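You operate a simulated robot arm through the tools that you are given. There is no shell and no other tool. Be economical: measure what you need, move in short steps, check, and stop when the job is done.

Carry out the task below with a simulated robot arm. There is one attempt and no reset: what you move stays moved.

TASK
Put the green scrub pad on the white saucer. Then take the large grey pot and put it on the brown saucer.
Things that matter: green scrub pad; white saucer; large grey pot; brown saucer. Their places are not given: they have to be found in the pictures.

It is judged by the outcome, as a careful person would: the job done as asked, and still so three seconds after it is handed in. It fails if anything else is knocked over, pushed out of place, dropped, spilled or broken.

THE ROBOT
A 7-joint arm with a two-finger parallel gripper, fixed in place. Base frame: the origin is at the foot of the arm, x ahead of it, y to its left, z up; the work surface is at about z = 0. Lengths are in m, angles in degrees, forces in N, time in s.
With the tool pointing down near the work surface it reaches from about 0.24 to 0.62 m from the base axis. Its first joint turns from -66.0 to 66.0 degrees. Payload 2.6 kg.
Tool frame: the origin (TCP) lies between the finger pads and is the grasp point; the fingertips stand 0.03 m ahead of it; z points along the fingers, y is the line along which they close. The gripper opens to 0.094 m. The fingers are 0.028 m wide and 0.01 m thick; the gripper's body (0.05 by 0.096 m) begins 0.055 m behind the TCP.
Orientation is that of the tool frame in the base frame, as a unit quaternion [w, x, y, z]. With the fingers straight down and closing along the base's y, the tool's x points along the base's -x, its y along +y and its z along -z.

THE INTERFACE
- The arm moves only by the tool servo_tool. Its argument "rows" is a list of rows, each a list of 3 entries, a list of its own where there are three numbers: the closure in counts, from 0 (fully open) to 255 (shut), then the shift along the tool's x, y, z in m, then the turn, a rotation vector about the tool's x, y, z in degrees. In form: [[grip, [dx, dy, dz], [wx, wy, wz]], ...]. A call has 1 to 20 rows; each row shifts and turns the commanded pose from where the row before left it, along the tool's axes as they then stand. A row lasts 0.2 s, in which the tool goes at most 0.05 m and 8.6 degrees; a call with a longer step from one row to the next is refused whole, and so is a gripper value outside its range. A pose out of reach is approached as far as the arm can. The call stops where the force on the tool passes 40 N (or 10 N more than at its start, if that is more) or the arm is blocked; 0.2 s more then pass. The fingers move at their own pace (about 0.072 m/s each) and stop on an object; they squeeze with about 36 N. The grip force told is the motor's: it shows also when the fingers shut on nothing. Time passes only in rows, and 0.2 s behind the last, so rows that do not move let the fingers close. It gives the time, the measured TCP pose, the force on the tool (base axes), the opening and the grip force at its end, in the units of the frame above (readings bear some noise).
- Cameras (640 x 400 px; columns grow to the right, rows downward): "scene" is fixed at [0.0238, 0.4262, 0.5675]; the picture's right is [-0.81, -0.59, 0.00], its down [-0.36, 0.50, -0.79] and it looks along [0.46, -0.64, -0.61] (base axes); focal length 371 px, centre (320, 200). "wrist" rides on the gripper at [-0.037, 0, -0.058] in the tool frame; the picture's right is [0.00, -1.00, 0.00], its down [0.97, 0.00, -0.24] and it looks along [0.24, 0.00, 0.97] (tool axes); focal length 218 px, centre (320, 200).
- grab_frame(camera): a new picture of that camera. No time passes.
- point_at(camera, pixels): for up to 12 pixels [column, row] of the newest picture of that camera ("zoom" is the newest enlarged one), the place [x, y, z] in the base frame of the surface seen there, good to about 0.003 m, but the place of the scene camera against the robot may be out by one fixed shift of up to 0.012 m in any direction. No time passes.
- close_up(camera, box): a new picture of the part [left, top, right, bottom] of that camera's present view, enlarged. No time passes.
- sign_off(): hands the job in; it is judged then, once.

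Work in short steps. Measure before you move; look again where a grasp or a placing could have gone wrong, and mend it. You have 80 turns and 34 pictures in all, the two below and enlarged ones among them. Open the gripper and draw the arm clear of the work before you hand the job in, unless the task says otherwise; then end with one line.

The tools are called by a JSON object that holds its "api" and its "payload". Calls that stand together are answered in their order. servo_tool: Moves the arm, as the interface text tells. Its arguments: {"type":"object","properties":{"rows":{"type":"array"}},"required":["rows"]} The other tools are called the same way: grab_frame (camera) takes a picture; point_at (camera, pixels) gives the place of the surface under pixels of a picture; close_up (camera, box) takes an enlarged picture of a part of a camera's view; sign_off () hands the job in.

At the start:

```text
clock: 0.0
tool_pos: [0.3028, -0.1663, 0.2414]
ee_rot: [0.001, 0.0, 1.0, 0.0]
contact_force: [-0.7, -0.1, -0.2]
finger_gap: 0.094
grip_force: 0.2
```

scene: 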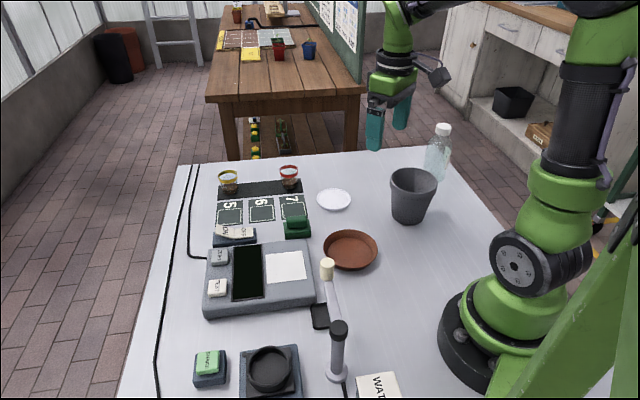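
wrist: 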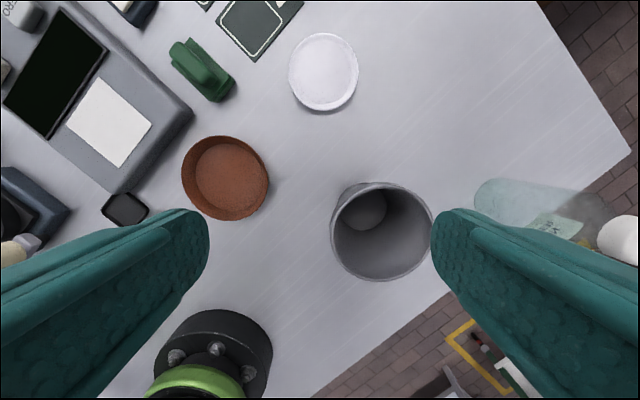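

The scene shows a green object at (297,227) and a green-topped item at (210,363). I'll enlarge both areas to identify the scrub pad.

{"api": "close_up", "payload": {"camera": "scene", "box": [200, 150, 460, 312]}}

{"api": "close_up", "payload": {"camera": "scene", "box": [130, 250, 370, 400]}}

{"api": "point_at", "payload": {"camera": "wrist", "pixels": [[200, 62], [222, 90], [185, 55], [323, 70], [226, 175], [188, 175], [268, 180], [375, 190], [425, 215], [340, 240], [380, 275], [365, 215]]}}

```text
2.46 times, centred on (330, 231) of scene
```

zoom: 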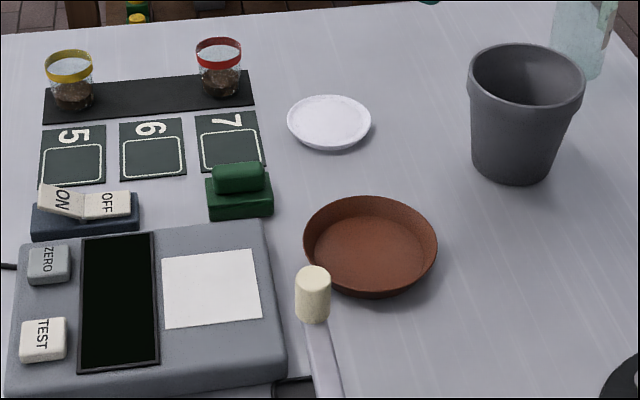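

```text
2.67 times, centred on (250, 325) of scene
```

zoom: 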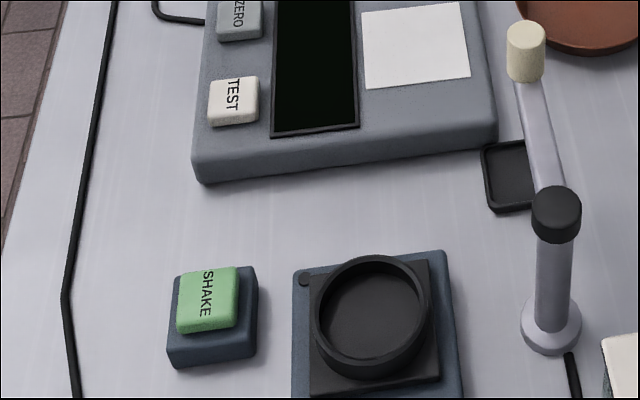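

```text
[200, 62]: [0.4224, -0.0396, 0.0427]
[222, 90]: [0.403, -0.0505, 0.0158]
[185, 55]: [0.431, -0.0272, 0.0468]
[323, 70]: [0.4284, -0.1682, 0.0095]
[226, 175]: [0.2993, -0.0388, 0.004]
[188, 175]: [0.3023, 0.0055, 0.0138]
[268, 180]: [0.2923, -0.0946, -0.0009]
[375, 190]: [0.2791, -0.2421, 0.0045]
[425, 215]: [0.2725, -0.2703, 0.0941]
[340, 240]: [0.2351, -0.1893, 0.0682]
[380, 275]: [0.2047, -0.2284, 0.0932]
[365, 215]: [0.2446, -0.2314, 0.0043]
```

The scrub pad is the dark green piece with a raised grip near (0.42,-0.04); the other is a SHAKE button. I'll enlarge it in the wrist view.

{"api": "close_up", "payload": {"camera": "wrist", "box": [140, 20, 268, 100]}}

```text
5.00 times, centred on (204, 60) of wrist
```

zoom: 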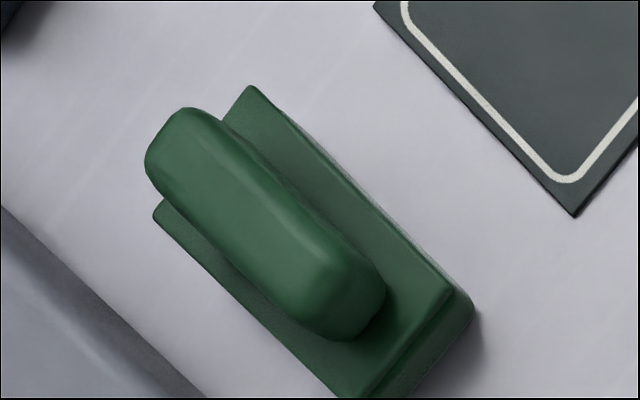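

{"api": "point_at", "payload": {"camera": "zoom", "pixels": [[185, 130], [325, 280], [250, 205], [300, 230], [215, 250], [250, 92], [450, 290], [160, 215], [365, 392], [470, 310], [540, 300], [60, 240]]}}

{"api": "point_at", "payload": {"camera": "wrist", "pixels": [[290, 70], [357, 70], [323, 36], [323, 108], [225, 138], [226, 217], [183, 180], [265, 190], [334, 225], [431, 232], [380, 184], [382, 280]]}}

```text
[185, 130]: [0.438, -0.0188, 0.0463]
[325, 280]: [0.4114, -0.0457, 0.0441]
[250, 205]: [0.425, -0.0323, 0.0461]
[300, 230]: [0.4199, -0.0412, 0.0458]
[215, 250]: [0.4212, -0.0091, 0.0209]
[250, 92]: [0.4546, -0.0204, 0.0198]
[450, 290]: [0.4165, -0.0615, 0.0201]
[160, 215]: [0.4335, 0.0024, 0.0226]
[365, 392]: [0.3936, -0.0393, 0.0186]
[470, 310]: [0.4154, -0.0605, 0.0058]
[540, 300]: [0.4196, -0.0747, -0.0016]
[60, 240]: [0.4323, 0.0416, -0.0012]
```

```text
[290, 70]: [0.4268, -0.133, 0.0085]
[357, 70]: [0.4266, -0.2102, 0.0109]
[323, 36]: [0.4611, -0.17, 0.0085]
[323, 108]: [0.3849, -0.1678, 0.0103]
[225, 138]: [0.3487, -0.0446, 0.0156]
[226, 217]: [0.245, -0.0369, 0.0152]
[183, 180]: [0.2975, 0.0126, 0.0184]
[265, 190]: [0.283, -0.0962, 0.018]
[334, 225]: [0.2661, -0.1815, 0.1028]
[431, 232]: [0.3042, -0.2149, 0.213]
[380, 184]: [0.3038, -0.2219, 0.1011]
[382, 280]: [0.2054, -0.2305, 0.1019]
```

The pad's grip lies along about 46° in the table plane with its top at z≈0.046; white saucer centre (0.4245,-0.170), pot rim centre (0.255,-0.227). I check the surroundings (lamp post, console, bottle) for clearance.

{"api": "point_at", "payload": {"camera": "scene", "pixels": [[327, 264], [328, 290], [338, 326], [337, 372], [296, 218], [290, 235], [313, 295], [308, 245], [441, 128], [437, 165], [350, 250], [410, 175]]}}

{"api": "servo_tool", "payload": {"rows": [[133, [-0.024, 0.027, 0], [0, 0, -8.5]], [133, [-0.024, 0.027, 0], [0, 0, -8.5]], [133, [0, 0, 0], [0, 0, -8.5]], [133, [0, 0, 0], [0, 0, -8.5]], [133, [0, 0, 0], [0, 0, -8.5]], [133, [0, 0, 0], [0, 0, -1.5]]]}}

```text
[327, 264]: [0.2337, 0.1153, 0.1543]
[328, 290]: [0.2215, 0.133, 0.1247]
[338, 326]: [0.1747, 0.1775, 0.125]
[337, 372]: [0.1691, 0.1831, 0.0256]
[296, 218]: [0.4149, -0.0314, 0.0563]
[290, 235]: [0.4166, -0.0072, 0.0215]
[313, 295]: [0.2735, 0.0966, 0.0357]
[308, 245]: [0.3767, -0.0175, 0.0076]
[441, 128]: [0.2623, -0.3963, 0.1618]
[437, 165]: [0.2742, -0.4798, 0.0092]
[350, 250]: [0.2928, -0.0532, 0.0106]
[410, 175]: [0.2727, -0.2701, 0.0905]
```

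```text
clock: 1.4
tool_pos: [0.3467, -0.1082, 0.2425]
ee_rot: [0.001, -0.375, 0.927, 0.0]
contact_force: [-0.1, 0.6, -0.4]
finger_gap: 0.045
grip_force: 0.1
```

The lamp head is at (0.234,0.115,0.154), clear of my path. I move above the pad's grip at z≈0.11 and look.

{"api": "servo_tool", "payload": {"rows": "[[133, [-0.037, 0.0005, 0], [0, 0, 0]], [133, [-0.037, 0.0005, 0], [0, 0, 0]], [133, [-0.035, 0, 0.04], [0, 0, 0]].slice, [133, [0, 0, 0.045], [0, 0, 0]], [133, [0, 0, 0.045], [0, 0, 0]], [133, [0, 0, 0], [0, 0, 0]]]"}}

```text
refused: the rows could not be read
```

The call was malformed; I resend it with clean, small steps.

{"api": "servo_tool", "payload": {"rows": [[133, [-0.037, 0.0005, 0], [0, 0, 0]], [133, [-0.037, 0.0005, 0], [0, 0, 0]], [133, [-0.035, 0, 0], [0, 0, 0]], [133, [0, 0, 0.045], [0, 0, 0]], [133, [0, 0, 0.045], [0, 0, 0]], [133, [0, 0, 0.04], [0, 0, 0]], [133, [0, 0, 0], [0, 0, 0]]]}}

{"api": "grab_frame", "payload": {"camera": "wrist"}}

```text
clock: 3.0
tool_pos: [0.4259, -0.0319, 0.1119]
ee_rot: [0.0, -0.374, 0.927, -0.001]
contact_force: [0.5, -1.2, 0.8]
finger_gap: 0.0451
grip_force: 0.1
```

```text
28 pictures are left
```

wrist: 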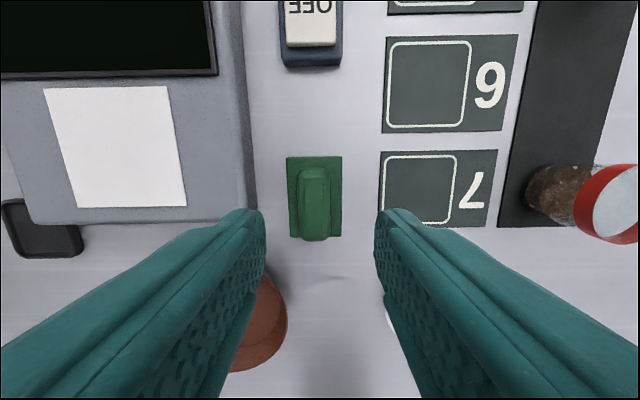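

The grip is aligned with the fingers, near column 314. I check its place from here.

{"api": "point_at", "payload": {"camera": "wrist", "pixels": [[314, 175], [314, 200], [314, 230], [303, 205], [325, 205], [292, 165], [338, 165], [250, 190], [190, 150]]}}

```text
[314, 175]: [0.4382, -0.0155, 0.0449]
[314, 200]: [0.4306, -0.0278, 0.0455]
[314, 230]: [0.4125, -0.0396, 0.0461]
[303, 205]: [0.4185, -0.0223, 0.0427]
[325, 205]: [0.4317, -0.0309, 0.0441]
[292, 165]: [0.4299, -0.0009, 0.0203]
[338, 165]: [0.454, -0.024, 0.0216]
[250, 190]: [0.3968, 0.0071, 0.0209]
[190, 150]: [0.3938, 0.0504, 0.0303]
```

I shift 2 mm to centre, descend so the tips sit at z≈0.024, and close.

{"api": "servo_tool", "payload": {"rows": [[133, [-0.003, 0.002, 0.02], [0, 0, 0]], [133, [0, 0, 0.02], [0, 0, 0]], [133, [0, 0, 0.018], [0, 0, 0]], [133, [0, 0, 0], [0, 0, 0]], [255, [0, 0, 0], [0, 0, 0]], [255, [0, 0, 0], [0, 0, 0]], [255, [0, 0, 0], [0, 0, 0]], [255, [0, 0, 0], [0, 0, 0]]]}}

```text
clock: 4.8
tool_pos: [0.4245, -0.029, 0.054]
ee_rot: [0.0, -0.374, 0.927, 0.0]
contact_force: [-0.1, -1.2, -1.2]
finger_gap: 0.0187
grip_force: 36.1
```

Holding the grip at 18.7 mm width. I lift and carry it over the white saucer.

{"api": "servo_tool", "payload": {"rows": [[255, [0, 0, -0.03], [0, 0, 0]], [255, [0, 0, -0.04], [0, 0, 0]], [255, [0.0245, -0.0253, 0], [0, 0, 0]], [255, [0.0245, -0.0253, 0], [0, 0, 0]], [255, [0.0245, -0.0253, 0], [0, 0, 0]], [255, [0.0245, -0.0253, 0], [0, 0, 0]], [255, [0, 0, 0], [0, 0, 0]]]}}

{"api": "grab_frame", "payload": {"camera": "scene"}}

{"api": "grab_frame", "payload": {"camera": "wrist"}}

```text
clock: 6.4
tool_pos: [0.4244, -0.1707, 0.1252]
ee_rot: [0.001, -0.374, 0.927, 0.001]
contact_force: [0.0, 0.6, 1.0]
finger_gap: 0.0002
grip_force: 33.3
```

```text
27 pictures are left
```

scene: 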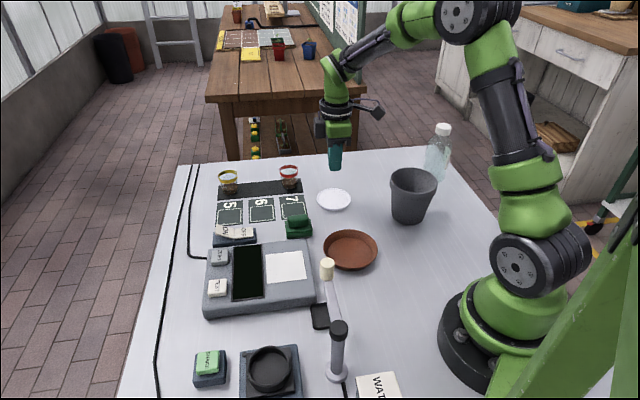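

```text
26 pictures are left
```

wrist: 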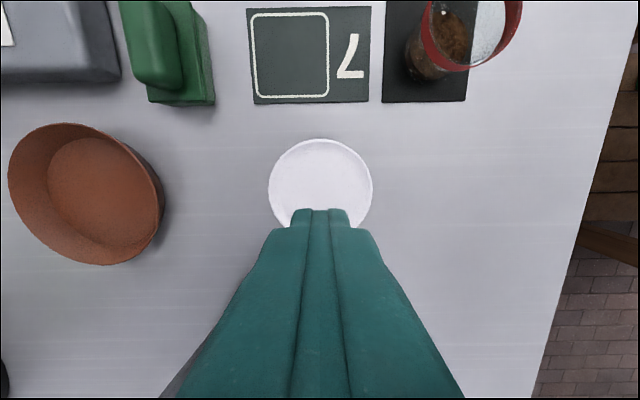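

The gap is 0.0002: the grip slipped out and the pad is still by its old spot (298,227). I go back to look at how it sits now before trying a firmer hold.

{"api": "servo_tool", "payload": {"rows": [[133, [-0.0245, 0.0253, 0], [0, 0, 0]], [133, [-0.0245, 0.0253, 0], [0, 0, 0]], [133, [-0.0245, 0.0253, 0], [0, 0, 0]], [133, [-0.0245, 0.0253, 0], [0, 0, 0]], [133, [0.02, 0, 0], [0, 0, 0]], [133, [0, 0, 0], [0, 0, 0]]]}}

{"api": "close_up", "payload": {"camera": "wrist", "box": [240, 80, 400, 180]}}

{"api": "close_up", "payload": {"camera": "scene", "box": [265, 200, 329, 240]}}

```text
clock: 7.8
tool_pos: [0.41, -0.0433, 0.1238]
ee_rot: [0.0, -0.375, 0.927, 0.001]
contact_force: [-1.1, 0.5, 0.4]
finger_gap: 0.0447
grip_force: 0.1
```

```text
4.00 times, centred on (320, 130) of wrist
```

zoom: 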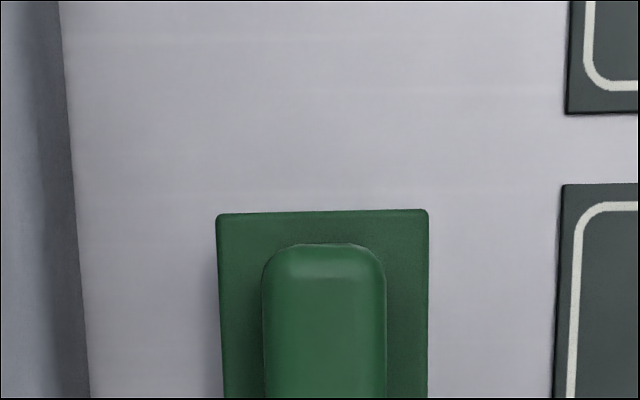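

```text
10.00 times, centred on (297, 220) of scene
```

zoom: 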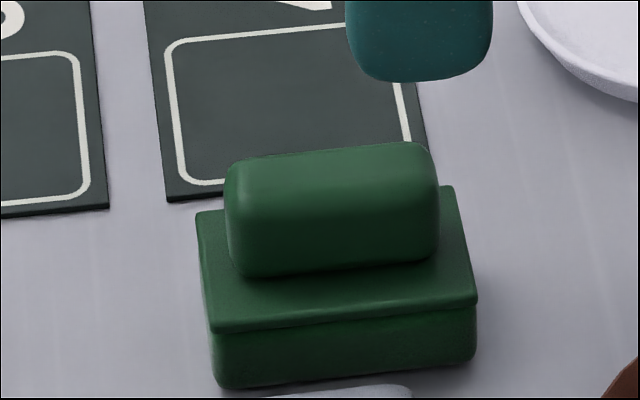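

The pad sits upright, centred (grip edges 263–386 in the zoom) and still aligned. I grip again, a bit deeper, and lift slowly to see whether it holds.

{"api": "servo_tool", "payload": {"rows": [[133, [-0.02, 0, 0.02], [0, 0, 0]], [133, [0, 0, 0.025], [0, 0, 0]], [133, [0, 0, 0.018], [0, 0, 0]], [133, [0, 0, 0.0085], [0, 0, 0]], [133, [0, 0, 0], [0, 0, 0]], [255, [0, 0, 0], [0, 0, 0]], [255, [0, 0, 0], [0, 0, 0]], [255, [0, 0, 0], [0, 0, 0]], [255, [0, 0, 0], [0, 0, 0]], [255, [0, 0, 0], [0, 0, 0]], [255, [0, 0, -0.003], [0, 0, 0]], [255, [0, 0, -0.003], [0, 0, 0]], [255, [0, 0, -0.004], [0, 0, 0]]]}}

{"api": "close_up", "payload": {"camera": "scene", "box": [257, 190, 337, 240]}}

```text
clock: 10.6
tool_pos: [0.4255, -0.0288, 0.0622]
ee_rot: [0.0, -0.375, 0.927, 0.0]
contact_force: [-0.8, 0.9, -1.0]
finger_gap: 0.0188
grip_force: 36.4
```

```text
8.00 times, centred on (297, 215) of scene
```

zoom: 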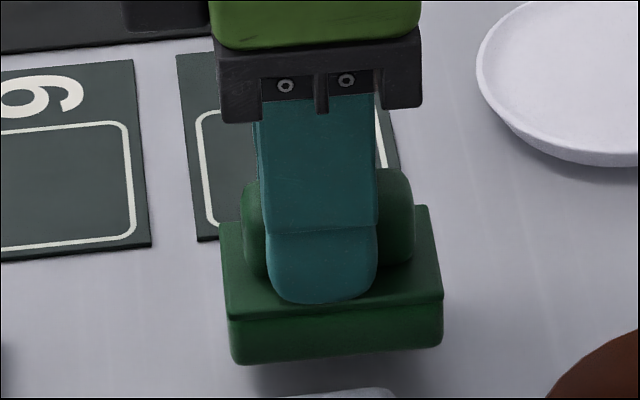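

The pad appears lifted with its shadow beneath. I continue slowly upward and check the gap.

{"api": "servo_tool", "payload": {"rows": [[255, [0, 0, -0.005], [0, 0, 0]], [255, [0, 0, -0.006], [0, 0, 0]], [255, [0, 0, -0.006], [0, 0, 0]], [255, [0, 0, -0.006], [0, 0, 0]], [255, [0, 0, -0.005], [0, 0, 0]], [255, [0, 0, -0.003], [0, 0, 0]]]}}

{"api": "close_up", "payload": {"camera": "scene", "box": [257, 180, 353, 240]}}

```text
clock: 12.0
tool_pos: [0.4254, -0.0277, 0.0928]
ee_rot: [0.0, -0.375, 0.927, 0.0]
contact_force: [0.5, 0.4, -0.6]
finger_gap: 0.0187
grip_force: 35.6
```

```text
6.67 times, centred on (305, 210) of scene
```

zoom: 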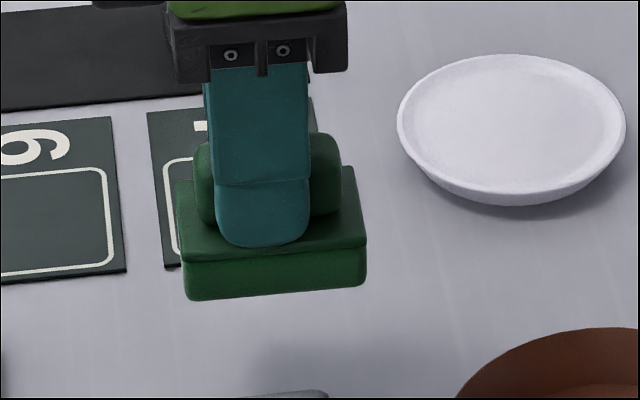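

Held firmly, about 4 cm up. I carry it slowly to the white saucer.

{"api": "servo_tool", "payload": {"rows": [[255, [0.003, -0.003, 0], [0, 0, 0]], [255, [0.006, -0.006, 0], [0, 0, 0]], [255, [0.0083, -0.0085, 0], [0, 0, 0]], [255, [0.0083, -0.0085, 0], [0, 0, 0]], [255, [0.0083, -0.0085, 0], [0, 0, 0]], [255, [0.0083, -0.0085, 0], [0, 0, 0]], [255, [0.0083, -0.0085, 0], [0, 0, 0]], [255, [0.0083, -0.0085, 0], [0, 0, 0]], [255, [0.0083, -0.0085, 0], [0, 0, 0]], [255, [0.0083, -0.0085, 0], [0, 0, 0]], [255, [0.0083, -0.0085, 0], [0, 0, 0]], [255, [0.0083, -0.0085, 0], [0, 0, 0]], [255, [0.005, -0.005, 0], [0, 0, 0]], [255, [0.0024, -0.0024, 0], [0, 0, 0]], [255, [0, 0, 0], [0, 0, 0]]]}}

{"api": "grab_frame", "payload": {"camera": "wrist"}}

{"api": "close_up", "payload": {"camera": "scene", "box": [280, 160, 376, 220]}}

```text
clock: 15.2
tool_pos: [0.4226, -0.1692, 0.0934]
ee_rot: [0.0, -0.375, 0.927, 0.0]
contact_force: [0.1, 0.5, -0.7]
finger_gap: 0.0187
grip_force: 35.8
```

```text
21 pictures are left
```

wrist: 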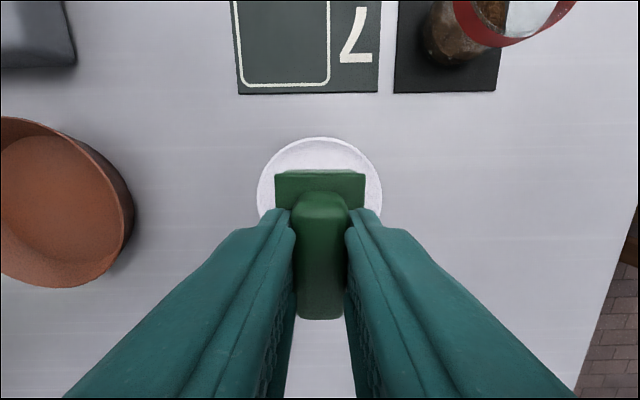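

```text
6.67 times, centred on (328, 190) of scene
```

zoom: 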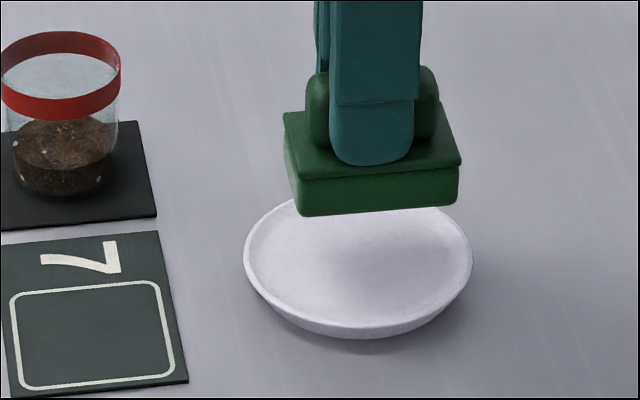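

The pad is centred over the saucer. I lower gently toward its floor, ending with small steps.

{"api": "servo_tool", "payload": {"rows": [[255, [0.001, -0.001, 0.006], [0, 0, 0]], [255, [0, 0, 0.008], [0, 0, 0]], [255, [0, 0, 0.008], [0, 0, 0]], [255, [0, 0, 0.004], [0, 0, 0]], [255, [0, 0, 0.003], [0, 0, 0]], [255, [0, 0, 0.002], [0, 0, 0]], [255, [0, 0, 0], [0, 0, 0]]]}}

{"api": "close_up", "payload": {"camera": "scene", "box": [280, 170, 376, 230]}}

```text
clock: 16.8
tool_pos: [0.425, -0.1716, 0.0634]
ee_rot: [0.0, -0.375, 0.927, 0.0]
contact_force: [-0.2, 0.7, -0.4]
finger_gap: 0.0186
grip_force: 36.0
```

```text
6.67 times, centred on (328, 200) of scene
```

zoom: 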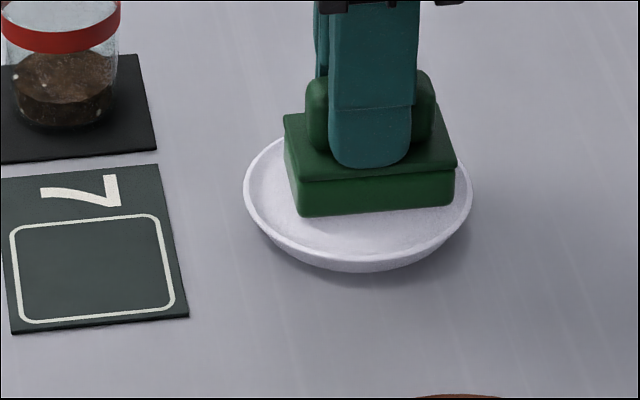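

No contact force yet; I continue down in 1 mm steps.

{"api": "servo_tool", "payload": {"rows": [[255, [0, 0, 0.001], [0, 0, 0]], [255, [0, 0, 0.001], [0, 0, 0]], [255, [0, 0, 0.001], [0, 0, 0]], [255, [0, 0, 0], [0, 0, 0]]]}}

```text
clock: 17.8
tool_pos: [0.4256, -0.1722, 0.0606]
ee_rot: [0.001, -0.375, 0.927, -0.002]
contact_force: [-8.4, 3.6, 34.7]
finger_gap: 0.0189
grip_force: 36.2
```

Contact (35 N up) at z=0.0606: the pad is seated. I ease 1 mm, open gently to about 4 cm, and rise.

{"api": "servo_tool", "payload": {"rows": [[255, [0, 0, -0.001], [0, 0, 0]], [190, [0, 0, 0], [0, 0, 0]], [150, [0, 0, 0], [0, 0, 0]], [140, [0, 0, 0], [0, 0, 0]], [140, [0, 0, -0.01], [0, 0, 0]], [140, [0, 0, -0.03], [0, 0, 0]], [140, [0, 0, -0.04], [0, 0, 0]], [140, [0, 0, -0.04], [0, 0, 0]], [140, [0, 0, -0.02], [0, 0, 0]], [140, [0, 0, 0], [0, 0, 0]]]}}

{"api": "grab_frame", "payload": {"camera": "scene"}}

{"api": "close_up", "payload": {"camera": "scene", "box": [280, 170, 376, 230]}}

```text
clock: 20.0
tool_pos: [0.4235, -0.1724, 0.1992]
ee_rot: [-0.001, -0.375, 0.927, 0.0]
contact_force: [0.0, -0.2, 0.7]
finger_gap: 0.0422
grip_force: 0.0
```

```text
18 pictures are left
```

scene: 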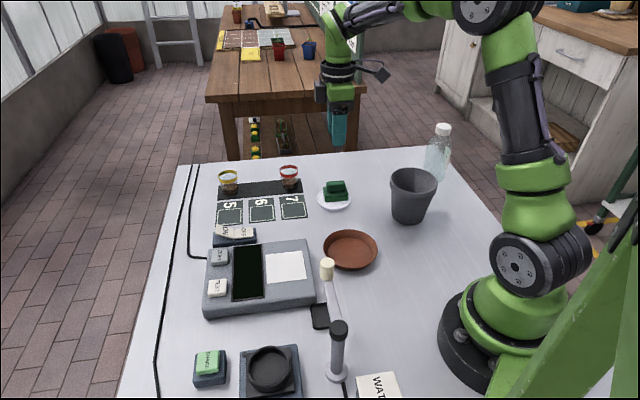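

```text
6.67 times, centred on (328, 200) of scene
```

zoom: 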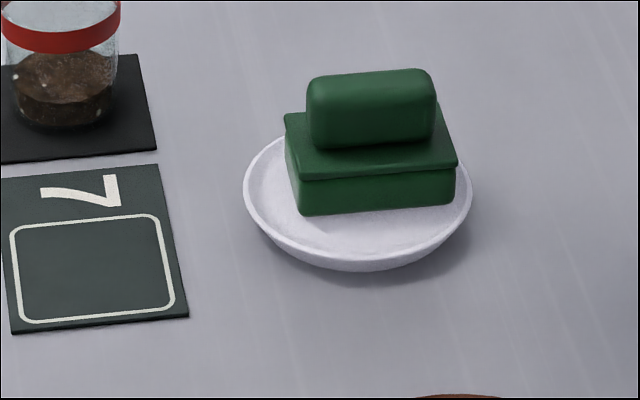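

The pad rests inside the white saucer. Now I turn the tool back to close along y and move above the pot's +y rim to measure.

{"api": "servo_tool", "payload": {"rows": [[140, [0, 0, 0], [0, 0, 8.5]], [140, [0, 0, 0], [0, 0, 8.5]], [140, [0, 0, 0], [0, 0, 8.5]], [140, [0, 0, 0], [0, 0, 8.5]], [140, [0, 0, 0], [0, 0, 8.5]], [140, [0, 0, 0], [0, 0, 1.5]], [140, [0.04, 0, 0], [0, 0, 0]], [140, [0.04, 0, 0], [0, 0, 0]], [140, [0.04, -0.003, 0], [0, 0, 0]], [140, [0.03, -0.004, 0], [0, 0, 0]], [140, [0, 0, 0], [0, 0, 0]]]}}

{"api": "grab_frame", "payload": {"camera": "wrist"}}

```text
clock: 22.4
tool_pos: [0.2734, -0.1795, 0.1987]
ee_rot: [0.001, 0.001, 1.0, 0.0]
contact_force: [-0.2, 0.4, -0.6]
finger_gap: 0.0425
grip_force: 0.0
```

```text
16 pictures are left
```

wrist: 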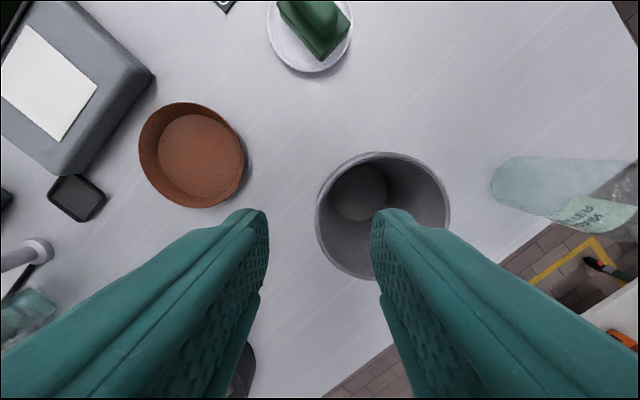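

The pot's rim is visible (316–450 columns, 153–280 rows). I measure the rim, the wall, and the brown saucer.

{"api": "point_at", "payload": {"camera": "wrist", "pixels": [[318, 214], [322, 220], [326, 220], [383, 154], [448, 214], [325, 185], [335, 255], [360, 190], [200, 150], [140, 140], [242, 150], [200, 105]]}}

{"api": "close_up", "payload": {"camera": "wrist", "box": [300, 140, 460, 240]}}

```text
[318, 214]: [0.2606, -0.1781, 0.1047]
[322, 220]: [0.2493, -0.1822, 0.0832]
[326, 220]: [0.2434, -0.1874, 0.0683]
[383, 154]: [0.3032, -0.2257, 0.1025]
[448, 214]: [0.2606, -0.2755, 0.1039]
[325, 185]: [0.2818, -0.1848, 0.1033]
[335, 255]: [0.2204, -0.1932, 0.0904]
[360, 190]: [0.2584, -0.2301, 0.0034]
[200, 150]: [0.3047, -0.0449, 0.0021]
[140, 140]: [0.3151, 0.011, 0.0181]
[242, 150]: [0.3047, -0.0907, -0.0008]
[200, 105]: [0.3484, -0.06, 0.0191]
```

```text
4.00 times, centred on (380, 190) of wrist
```

zoom: 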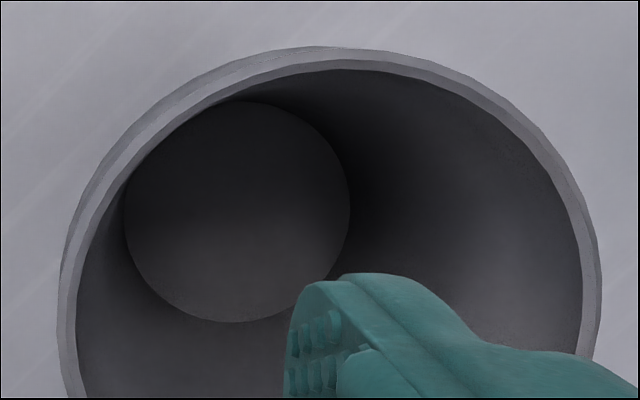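

The rim wall at the +y side lies at y≈-0.178 to -0.182, x≈0.2545. I straddle it, tips about 3.5 cm below the rim, and close.

{"api": "servo_tool", "payload": {"rows": [[140, [0.019, 0, 0], [0, 0, 0]], [140, [0, 0, 0.025], [0, 0, 0]], [140, [0, 0, 0.025], [0, 0, 0]], [140, [0, 0, 0.025], [0, 0, 0]], [140, [0, 0, 0.025], [0, 0, 0]], [140, [0, 0, 0], [0, 0, 0]], [200, [0, 0, 0], [0, 0, 0]], [225, [0, 0, 0], [0, 0, 0]], [255, [0, 0, 0], [0, 0, 0]], [255, [0, 0, 0], [0, 0, 0]], [255, [0, 0, 0], [0, 0, 0]], [255, [0, 0, 0], [0, 0, 0]]]}}

{"api": "close_up", "payload": {"camera": "scene", "box": [320, 110, 480, 210]}}

```text
clock: 25.0
tool_pos: [0.2541, -0.1784, 0.099]
ee_rot: [0.002, 0.0, 1.0, -0.001]
contact_force: [0.7, -1.5, 9.2]
finger_gap: 0.01
grip_force: 36.0
```

```text
4.00 times, centred on (400, 160) of scene
```

zoom: 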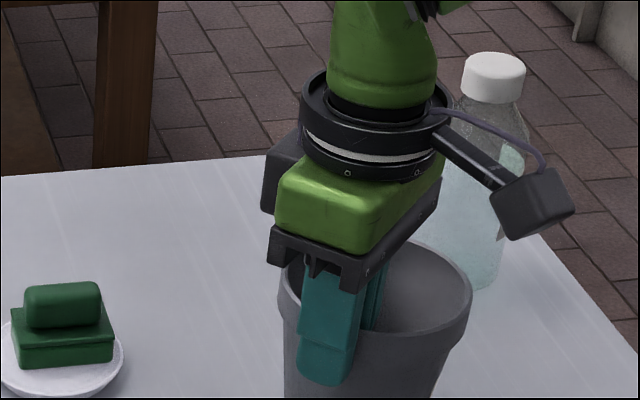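

The rim is gripped (gap 0.010). I lift slowly and check for slip or tilt.

{"api": "servo_tool", "payload": {"rows": [[255, [0, 0, -0.002], [0, 0, 0]], [255, [0, 0, -0.003], [0, 0, 0]], [255, [0, 0, -0.005], [0, 0, 0]], [255, [0, 0, -0.005], [0, 0, 0]], [255, [0, 0, -0.005], [0, 0, 0]], [255, [0, 0, -0.005], [0, 0, 0]], [255, [0, 0, -0.005], [0, 0, 0]], [255, [0, 0, -0.005], [0, 0, 0]], [255, [0, 0, -0.005], [0, 0, 0]], [255, [0, 0, -0.005], [0, 0, 0]], [255, [0, 0, -0.003], [0, 0, 0]], [255, [0, 0, -0.002], [0, 0, 0]], [255, [0, 0, 0], [0, 0, 0]]]}}

{"api": "grab_frame", "payload": {"camera": "scene"}}

```text
clock: 27.8
tool_pos: [0.2554, -0.1784, 0.1507]
ee_rot: [0.0, -0.001, 1.0, 0.0]
contact_force: [-0.5, -0.6, -1.0]
finger_gap: 0.009
grip_force: 35.9
```

```text
13 pictures are left
```

scene: 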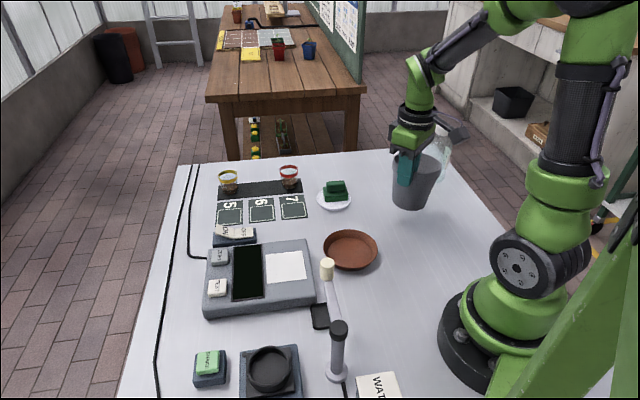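

The pot is up. I look closer for tilt and its bottom height.

{"api": "close_up", "payload": {"camera": "scene", "box": [336, 120, 480, 210]}}

{"api": "point_at", "payload": {"camera": "scene", "pixels": [[398, 203], [410, 206], [424, 203], [393, 170], [438, 170], [411, 205], [350, 250], [350, 232], [350, 268], [324, 250], [377, 250]]}}

```text
4.44 times, centred on (408, 165) of scene
```

zoom: 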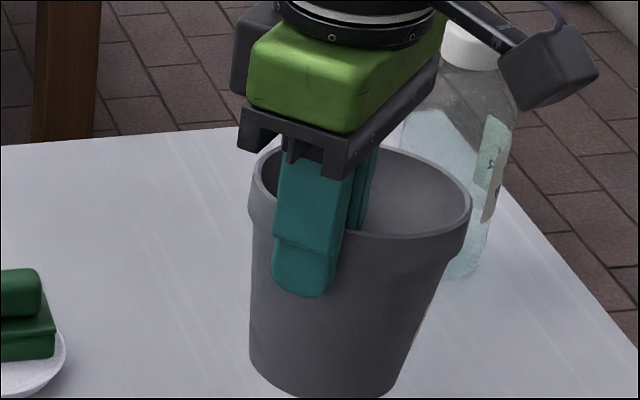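

```text
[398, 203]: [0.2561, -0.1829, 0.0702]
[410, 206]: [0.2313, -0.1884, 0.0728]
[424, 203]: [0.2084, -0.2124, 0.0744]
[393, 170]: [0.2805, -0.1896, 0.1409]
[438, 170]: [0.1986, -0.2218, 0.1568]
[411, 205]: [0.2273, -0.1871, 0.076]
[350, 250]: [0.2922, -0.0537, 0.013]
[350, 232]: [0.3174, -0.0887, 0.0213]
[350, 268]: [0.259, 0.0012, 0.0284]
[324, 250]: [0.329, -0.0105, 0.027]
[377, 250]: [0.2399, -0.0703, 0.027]
```

The pot hangs tilted (bottom swung toward the grip side as the tapered wall aligned with the fingers). I measure the tilt from the wrist view.

{"api": "grab_frame", "payload": {"camera": "wrist"}}

```text
11 pictures are left
```

wrist: 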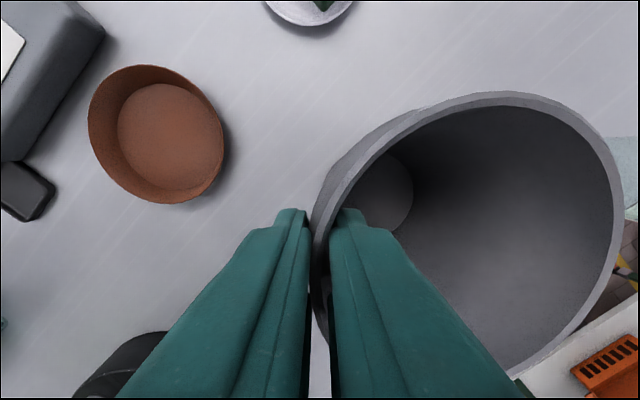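

{"api": "point_at", "payload": {"camera": "wrist", "pixels": [[336, 185], [380, 130], [430, 107], [505, 94], [570, 116], [606, 160], [619, 210], [375, 175], [395, 190], [400, 215], [360, 205], [610, 260]]}}

```text
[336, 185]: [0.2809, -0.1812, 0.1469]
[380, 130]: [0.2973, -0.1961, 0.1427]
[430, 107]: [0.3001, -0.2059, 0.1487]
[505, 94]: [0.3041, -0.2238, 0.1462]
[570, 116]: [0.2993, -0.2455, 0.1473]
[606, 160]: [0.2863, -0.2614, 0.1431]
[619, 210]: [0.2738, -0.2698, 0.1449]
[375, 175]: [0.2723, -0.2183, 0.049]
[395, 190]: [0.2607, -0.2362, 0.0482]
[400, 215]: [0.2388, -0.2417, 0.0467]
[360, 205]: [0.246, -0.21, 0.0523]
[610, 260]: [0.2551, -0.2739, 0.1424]
```

Rim heights suggest only ~2–3° tilt, and the pot bottom is about 4 cm up. I carry it smoothly over the brown saucer (centre ≈ (0.297,-0.042)), then recheck.

{"api": "servo_tool", "payload": {"rows": [[255, [-0.001, 0.004, 0], [0, 0, 0]], [255, [-0.002, 0.009, 0], [0, 0, 0]], [255, [-0.003, 0.013, 0], [0, 0, 0]], [255, [-0.0035, 0.0155, 0], [0, 0, 0]], [255, [-0.0035, 0.0155, 0], [0, 0, 0]], [255, [-0.0035, 0.0155, 0], [0, 0, 0]], [255, [-0.0035, 0.0155, 0], [0, 0, 0]], [255, [-0.0035, 0.0155, 0], [0, 0, 0]], [255, [-0.0035, 0.0155, 0], [0, 0, 0]], [255, [-0.0035, 0.0155, 0], [0, 0, 0]], [255, [-0.0035, 0.0155, 0], [0, 0, 0]], [255, [-0.003, 0.013, 0], [0, 0, 0]], [255, [-0.0025, 0.0115, 0], [0, 0, 0]], [255, [-0.0015, 0.007, 0], [0, 0, 0]], [255, [-0.0005, 0.0025, 0], [0, 0, 0]], [255, [0, 0, 0], [0, 0, 0]]]}}

{"api": "grab_frame", "payload": {"camera": "wrist"}}

{"api": "close_up", "payload": {"camera": "scene", "box": [272, 175, 432, 275]}}

```text
clock: 31.2
tool_pos: [0.2976, 0.0054, 0.1496]
ee_rot: [0.0, 0.0, 1.0, -0.001]
contact_force: [0.5, 0.0, 0.1]
finger_gap: 0.0093
grip_force: 35.6
```

```text
10 pictures are left
```

wrist: 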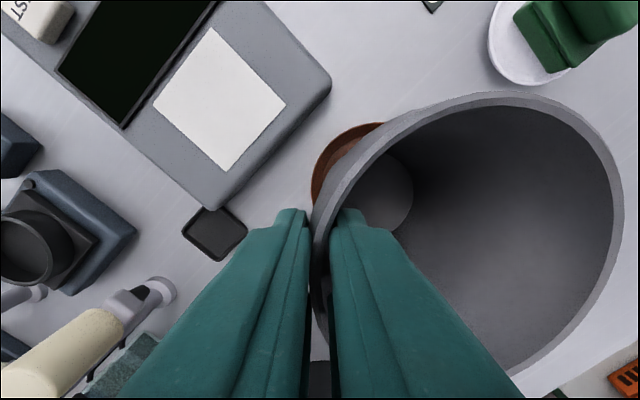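

```text
4.00 times, centred on (352, 225) of scene
```

zoom: 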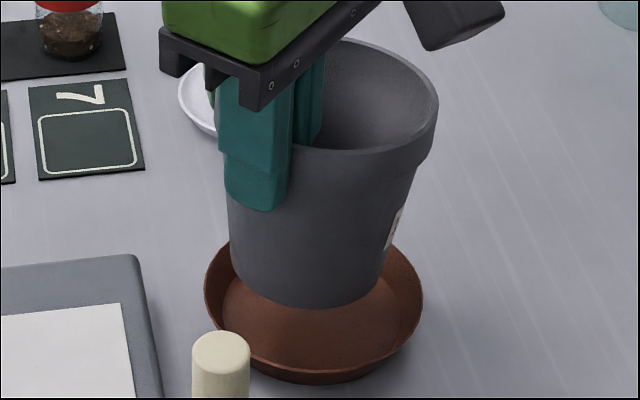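

No slip during the carry. Comparing floor and rim ellipses gives about 6° tilt, so I turn the tool 6° about its x to right the pot, and look.

{"api": "servo_tool", "payload": {"rows": [[255, [0, 0, 0], [1.5, 0, 0]], [255, [0, 0, 0], [1.5, 0, 0]], [255, [0, 0, 0], [1.5, 0, 0]], [255, [0, 0, 0], [1.5, 0, 0]], [255, [0, 0, 0], [0, 0, 0]]]}}

{"api": "close_up", "payload": {"camera": "scene", "box": [272, 175, 432, 275]}}

{"api": "point_at", "payload": {"camera": "zoom", "pixels": [[435, 100], [420, 150], [365, 50], [300, 160], [235, 245], [260, 285], [310, 303], [350, 298], [382, 275], [320, 345]]}}

```text
clock: 32.4
tool_pos: [0.2974, 0.0051, 0.1513]
ee_rot: [0.0, 0.0, 0.999, -0.052]
contact_force: [-0.8, 0.0, 0.1]
finger_gap: 0.0089
grip_force: 36.0
```

```text
4.00 times, centred on (352, 225) of scene
```

zoom: 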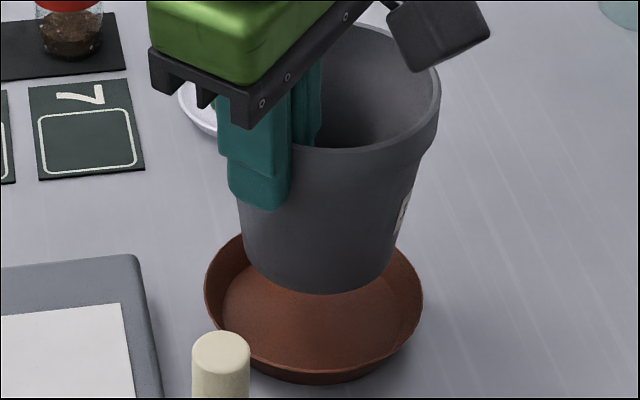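

```text
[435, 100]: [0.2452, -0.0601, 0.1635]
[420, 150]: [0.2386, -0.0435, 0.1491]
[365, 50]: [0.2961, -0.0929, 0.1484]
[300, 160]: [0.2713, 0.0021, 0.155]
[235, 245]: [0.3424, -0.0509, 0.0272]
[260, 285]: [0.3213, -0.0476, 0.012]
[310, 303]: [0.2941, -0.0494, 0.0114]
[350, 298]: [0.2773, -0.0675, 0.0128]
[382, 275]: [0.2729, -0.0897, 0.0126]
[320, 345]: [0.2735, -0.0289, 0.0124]
```

The pot now hangs upright, over the saucer with about 1 cm of margin. I lower it straight down (compensating the tool's lean), nearly to the floor.

{"api": "servo_tool", "payload": {"rows": [[255, [-0.001, -0.0005, 0.004], [0, 0, 0]], [255, [-0.001, -0.0003, 0.007], [0, 0, 0]], [255, [0, 0.0007, 0.007], [0, 0, 0]], [255, [0, 0.0007, 0.007], [0, 0, 0]], [255, [0, 0.0005, 0.005], [0, 0, 0]], [255, [0, 0.0003, 0.003], [0, 0, 0]], [255, [0, 0, 0], [0, 0, 0]]]}}

{"api": "close_up", "payload": {"camera": "scene", "box": [272, 185, 432, 285]}}

```text
clock: 34.0
tool_pos: [0.298, 0.0024, 0.1179]
ee_rot: [0.0, 0.0, 0.999, -0.052]
contact_force: [-0.7, 0.7, -0.5]
finger_gap: 0.009
grip_force: 35.8
```

```text
4.00 times, centred on (352, 235) of scene
```

zoom: 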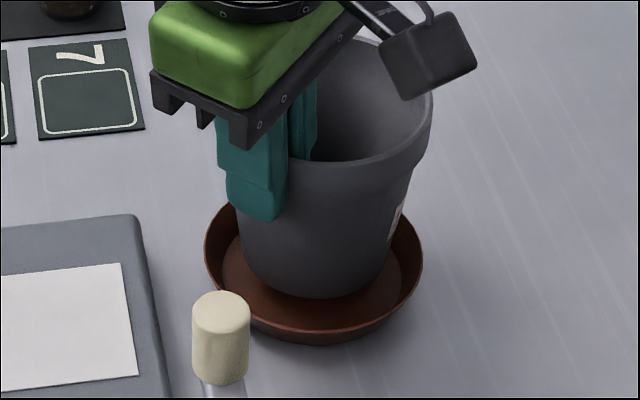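

Centred within the saucer walls, no contact yet. I go on down in small steps.

{"api": "servo_tool", "payload": {"rows": [[255, [0, 0.0001, 0.0015], [0, 0, 0]], [255, [0, 0.0001, 0.0015], [0, 0, 0]], [255, [0, 0.0001, 0.0015], [0, 0, 0]], [255, [0, 0.0001, 0.001], [0, 0, 0]], [255, [0, 0.0001, 0.001], [0, 0, 0]], [255, [0, 0, 0], [0, 0, 0]]]}}

```text
clock: 35.4
tool_pos: [0.2988, 0.0025, 0.1099]
ee_rot: [0.0, 0.0, 0.999, -0.053]
contact_force: [0.0, -0.7, 0.2]
finger_gap: 0.0087
grip_force: 35.9
```

{"api": "servo_tool", "payload": {"rows": [[255, [0, 0.0001, 0.001], [0, 0, 0]], [255, [0, 0.0001, 0.001], [0, 0, 0]], [255, [0, 0.0001, 0.001], [0, 0, 0]], [255, [0, 0, 0], [0, 0, 0]]]}}

```text
clock: 36.4
tool_pos: [0.2986, 0.0035, 0.107]
ee_rot: [0.0, 0.0, 0.999, -0.052]
contact_force: [0.0, -0.3, -0.2]
finger_gap: 0.0091
grip_force: 36.1
```

Still no contact at z=0.107; I take a few more 1 mm steps.

{"api": "servo_tool", "payload": {"rows": [[255, [0, 0.0001, 0.001], [0, 0, 0]], [255, [0, 0.0001, 0.001], [0, 0, 0]], [255, [0, 0, 0], [0, 0, 0]]]}}

{"api": "close_up", "payload": {"camera": "scene", "box": [272, 185, 432, 285]}}

```text
clock: 37.2
tool_pos: [0.298, 0.0031, 0.1052]
ee_rot: [0.0, 0.001, 0.999, -0.053]
contact_force: [-0.2, 1.2, -0.8]
finger_gap: 0.0093
grip_force: 36.6
```

```text
4.00 times, centred on (352, 235) of scene
```

zoom: 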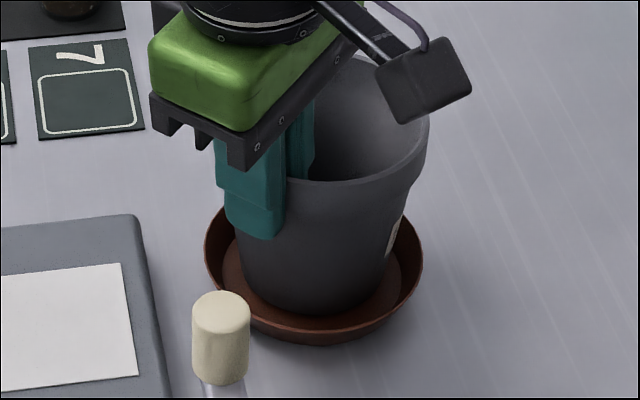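

Close to the floor; a few more 1 mm steps until the force shows contact.

{"api": "servo_tool", "payload": {"rows": [[255, [0, 0.0001, 0.001], [0, 0, 0]], [255, [0, 0.0001, 0.001], [0, 0, 0]], [255, [0, 0, 0], [0, 0, 0]]]}}

```text
clock: 38.0
tool_pos: [0.2989, 0.0025, 0.1028]
ee_rot: [0.0, 0.0, 0.999, -0.052]
contact_force: [-0.8, -0.2, 0.3]
finger_gap: 0.0089
grip_force: 35.7
```

{"api": "servo_tool", "payload": {"rows": [[255, [0, 0.0001, 0.001], [0, 0, 0]], [255, [0, 0.0001, 0.001], [0, 0, 0]], [255, [0, 0, 0], [0, 0, 0]]]}}

```text
clock: 38.8
tool_pos: [0.2984, 0.0018, 0.1023]
ee_rot: [0.003, 0.0, 0.999, -0.052]
contact_force: [-2.8, 4.5, 16.8]
finger_gap: 0.0087
grip_force: 36.0
```

Contact: 17 N up. I open gradually and withdraw along the tool axis.

{"api": "servo_tool", "payload": {"rows": [[245, [0, 0, 0], [0, 0, 0]], [220, [0, 0, 0], [0, 0, 0]], [190, [0, 0, 0], [0, 0, 0]], [150, [0, 0, 0], [0, 0, 0]], [150, [0, 0, 0], [0, 0, 0]], [150, [0, 0, -0.01], [0, 0, 0]], [150, [0, 0, -0.02], [0, 0, 0]], [150, [0, 0, -0.03], [0, 0, 0]], [150, [0, 0, -0.03], [0, 0, 0]], [150, [0, 0, -0.03], [0, 0, 0]], [150, [0, 0, 0], [0, 0, 0]]]}}

{"api": "grab_frame", "payload": {"camera": "scene"}}

```text
clock: 41.2
tool_pos: [0.2988, 0.016, 0.2219]
ee_rot: [-0.001, 0.0, 0.999, -0.053]
contact_force: [0.5, 0.5, 0.6]
finger_gap: 0.0384
grip_force: 0.0
```

```text
5 pictures are left
```

scene: 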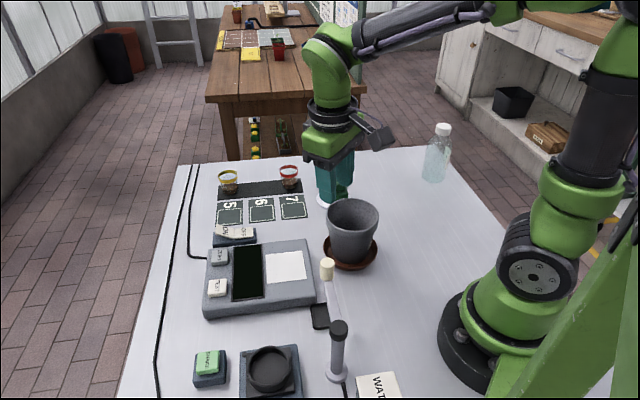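

The pot stands on the brown saucer. I raise the arm, open fully, level it, and take a last close check.

{"api": "servo_tool", "payload": {"rows": [[150, [0, 0, -0.03], [-3, 0, 0]], [100, [0, 0, -0.03], [-3, 0, 0]], [0, [0.02, -0.04, 0], [0, 0, 0]], [0, [0.01, -0.045, 0], [0, 0, 0]], [0, [0.01, -0.045, 0], [0, 0, 0]], [0, [0, -0.04, 0], [0, 0, 0]], [0, [0, 0, 0], [0, 0, 0]]]}}

{"api": "close_up", "payload": {"camera": "scene", "box": [240, 150, 432, 270]}}

{"api": "grab_frame", "payload": {"camera": "wrist"}}

```text
clock: 42.8
tool_pos: [0.2594, -0.1504, 0.2805]
ee_rot: [0.0, 0.001, 1.0, 0.0]
contact_force: [-0.7, -1.0, -0.6]
finger_gap: 0.0942
grip_force: 0.0
```

```text
3.33 times, centred on (336, 210) of scene
```

zoom: 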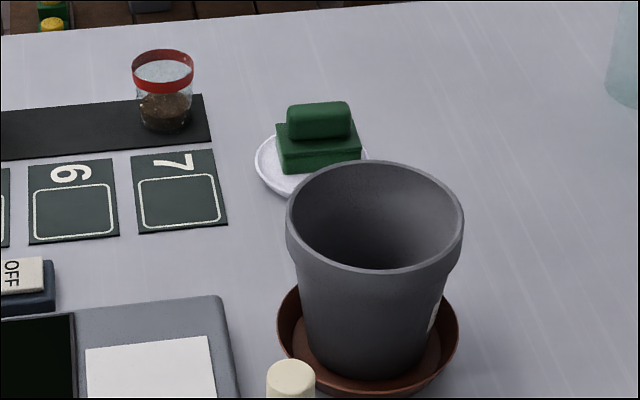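

```text
3 pictures are left
```

wrist: 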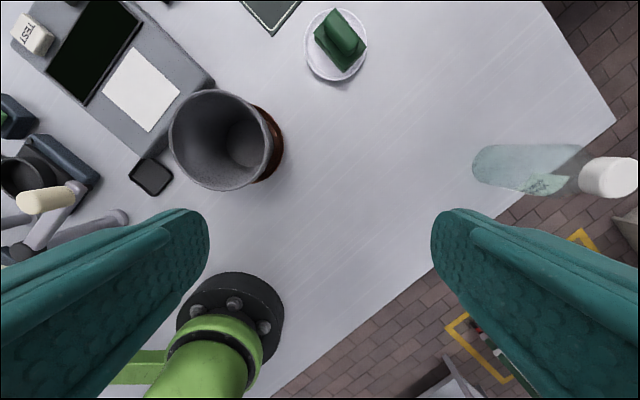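

Both items sit upright in their saucers, nothing else has moved, and the arm is clear with the gripper open. I hand the job in.

{"api": "sign_off", "payload": {}}

```text
The job is handed in.
```

The green scrub pad is on the white saucer and the large grey pot is upright on the brown saucer; my first lift of the pad slipped, but it stayed upright at its spot and the second lift held.
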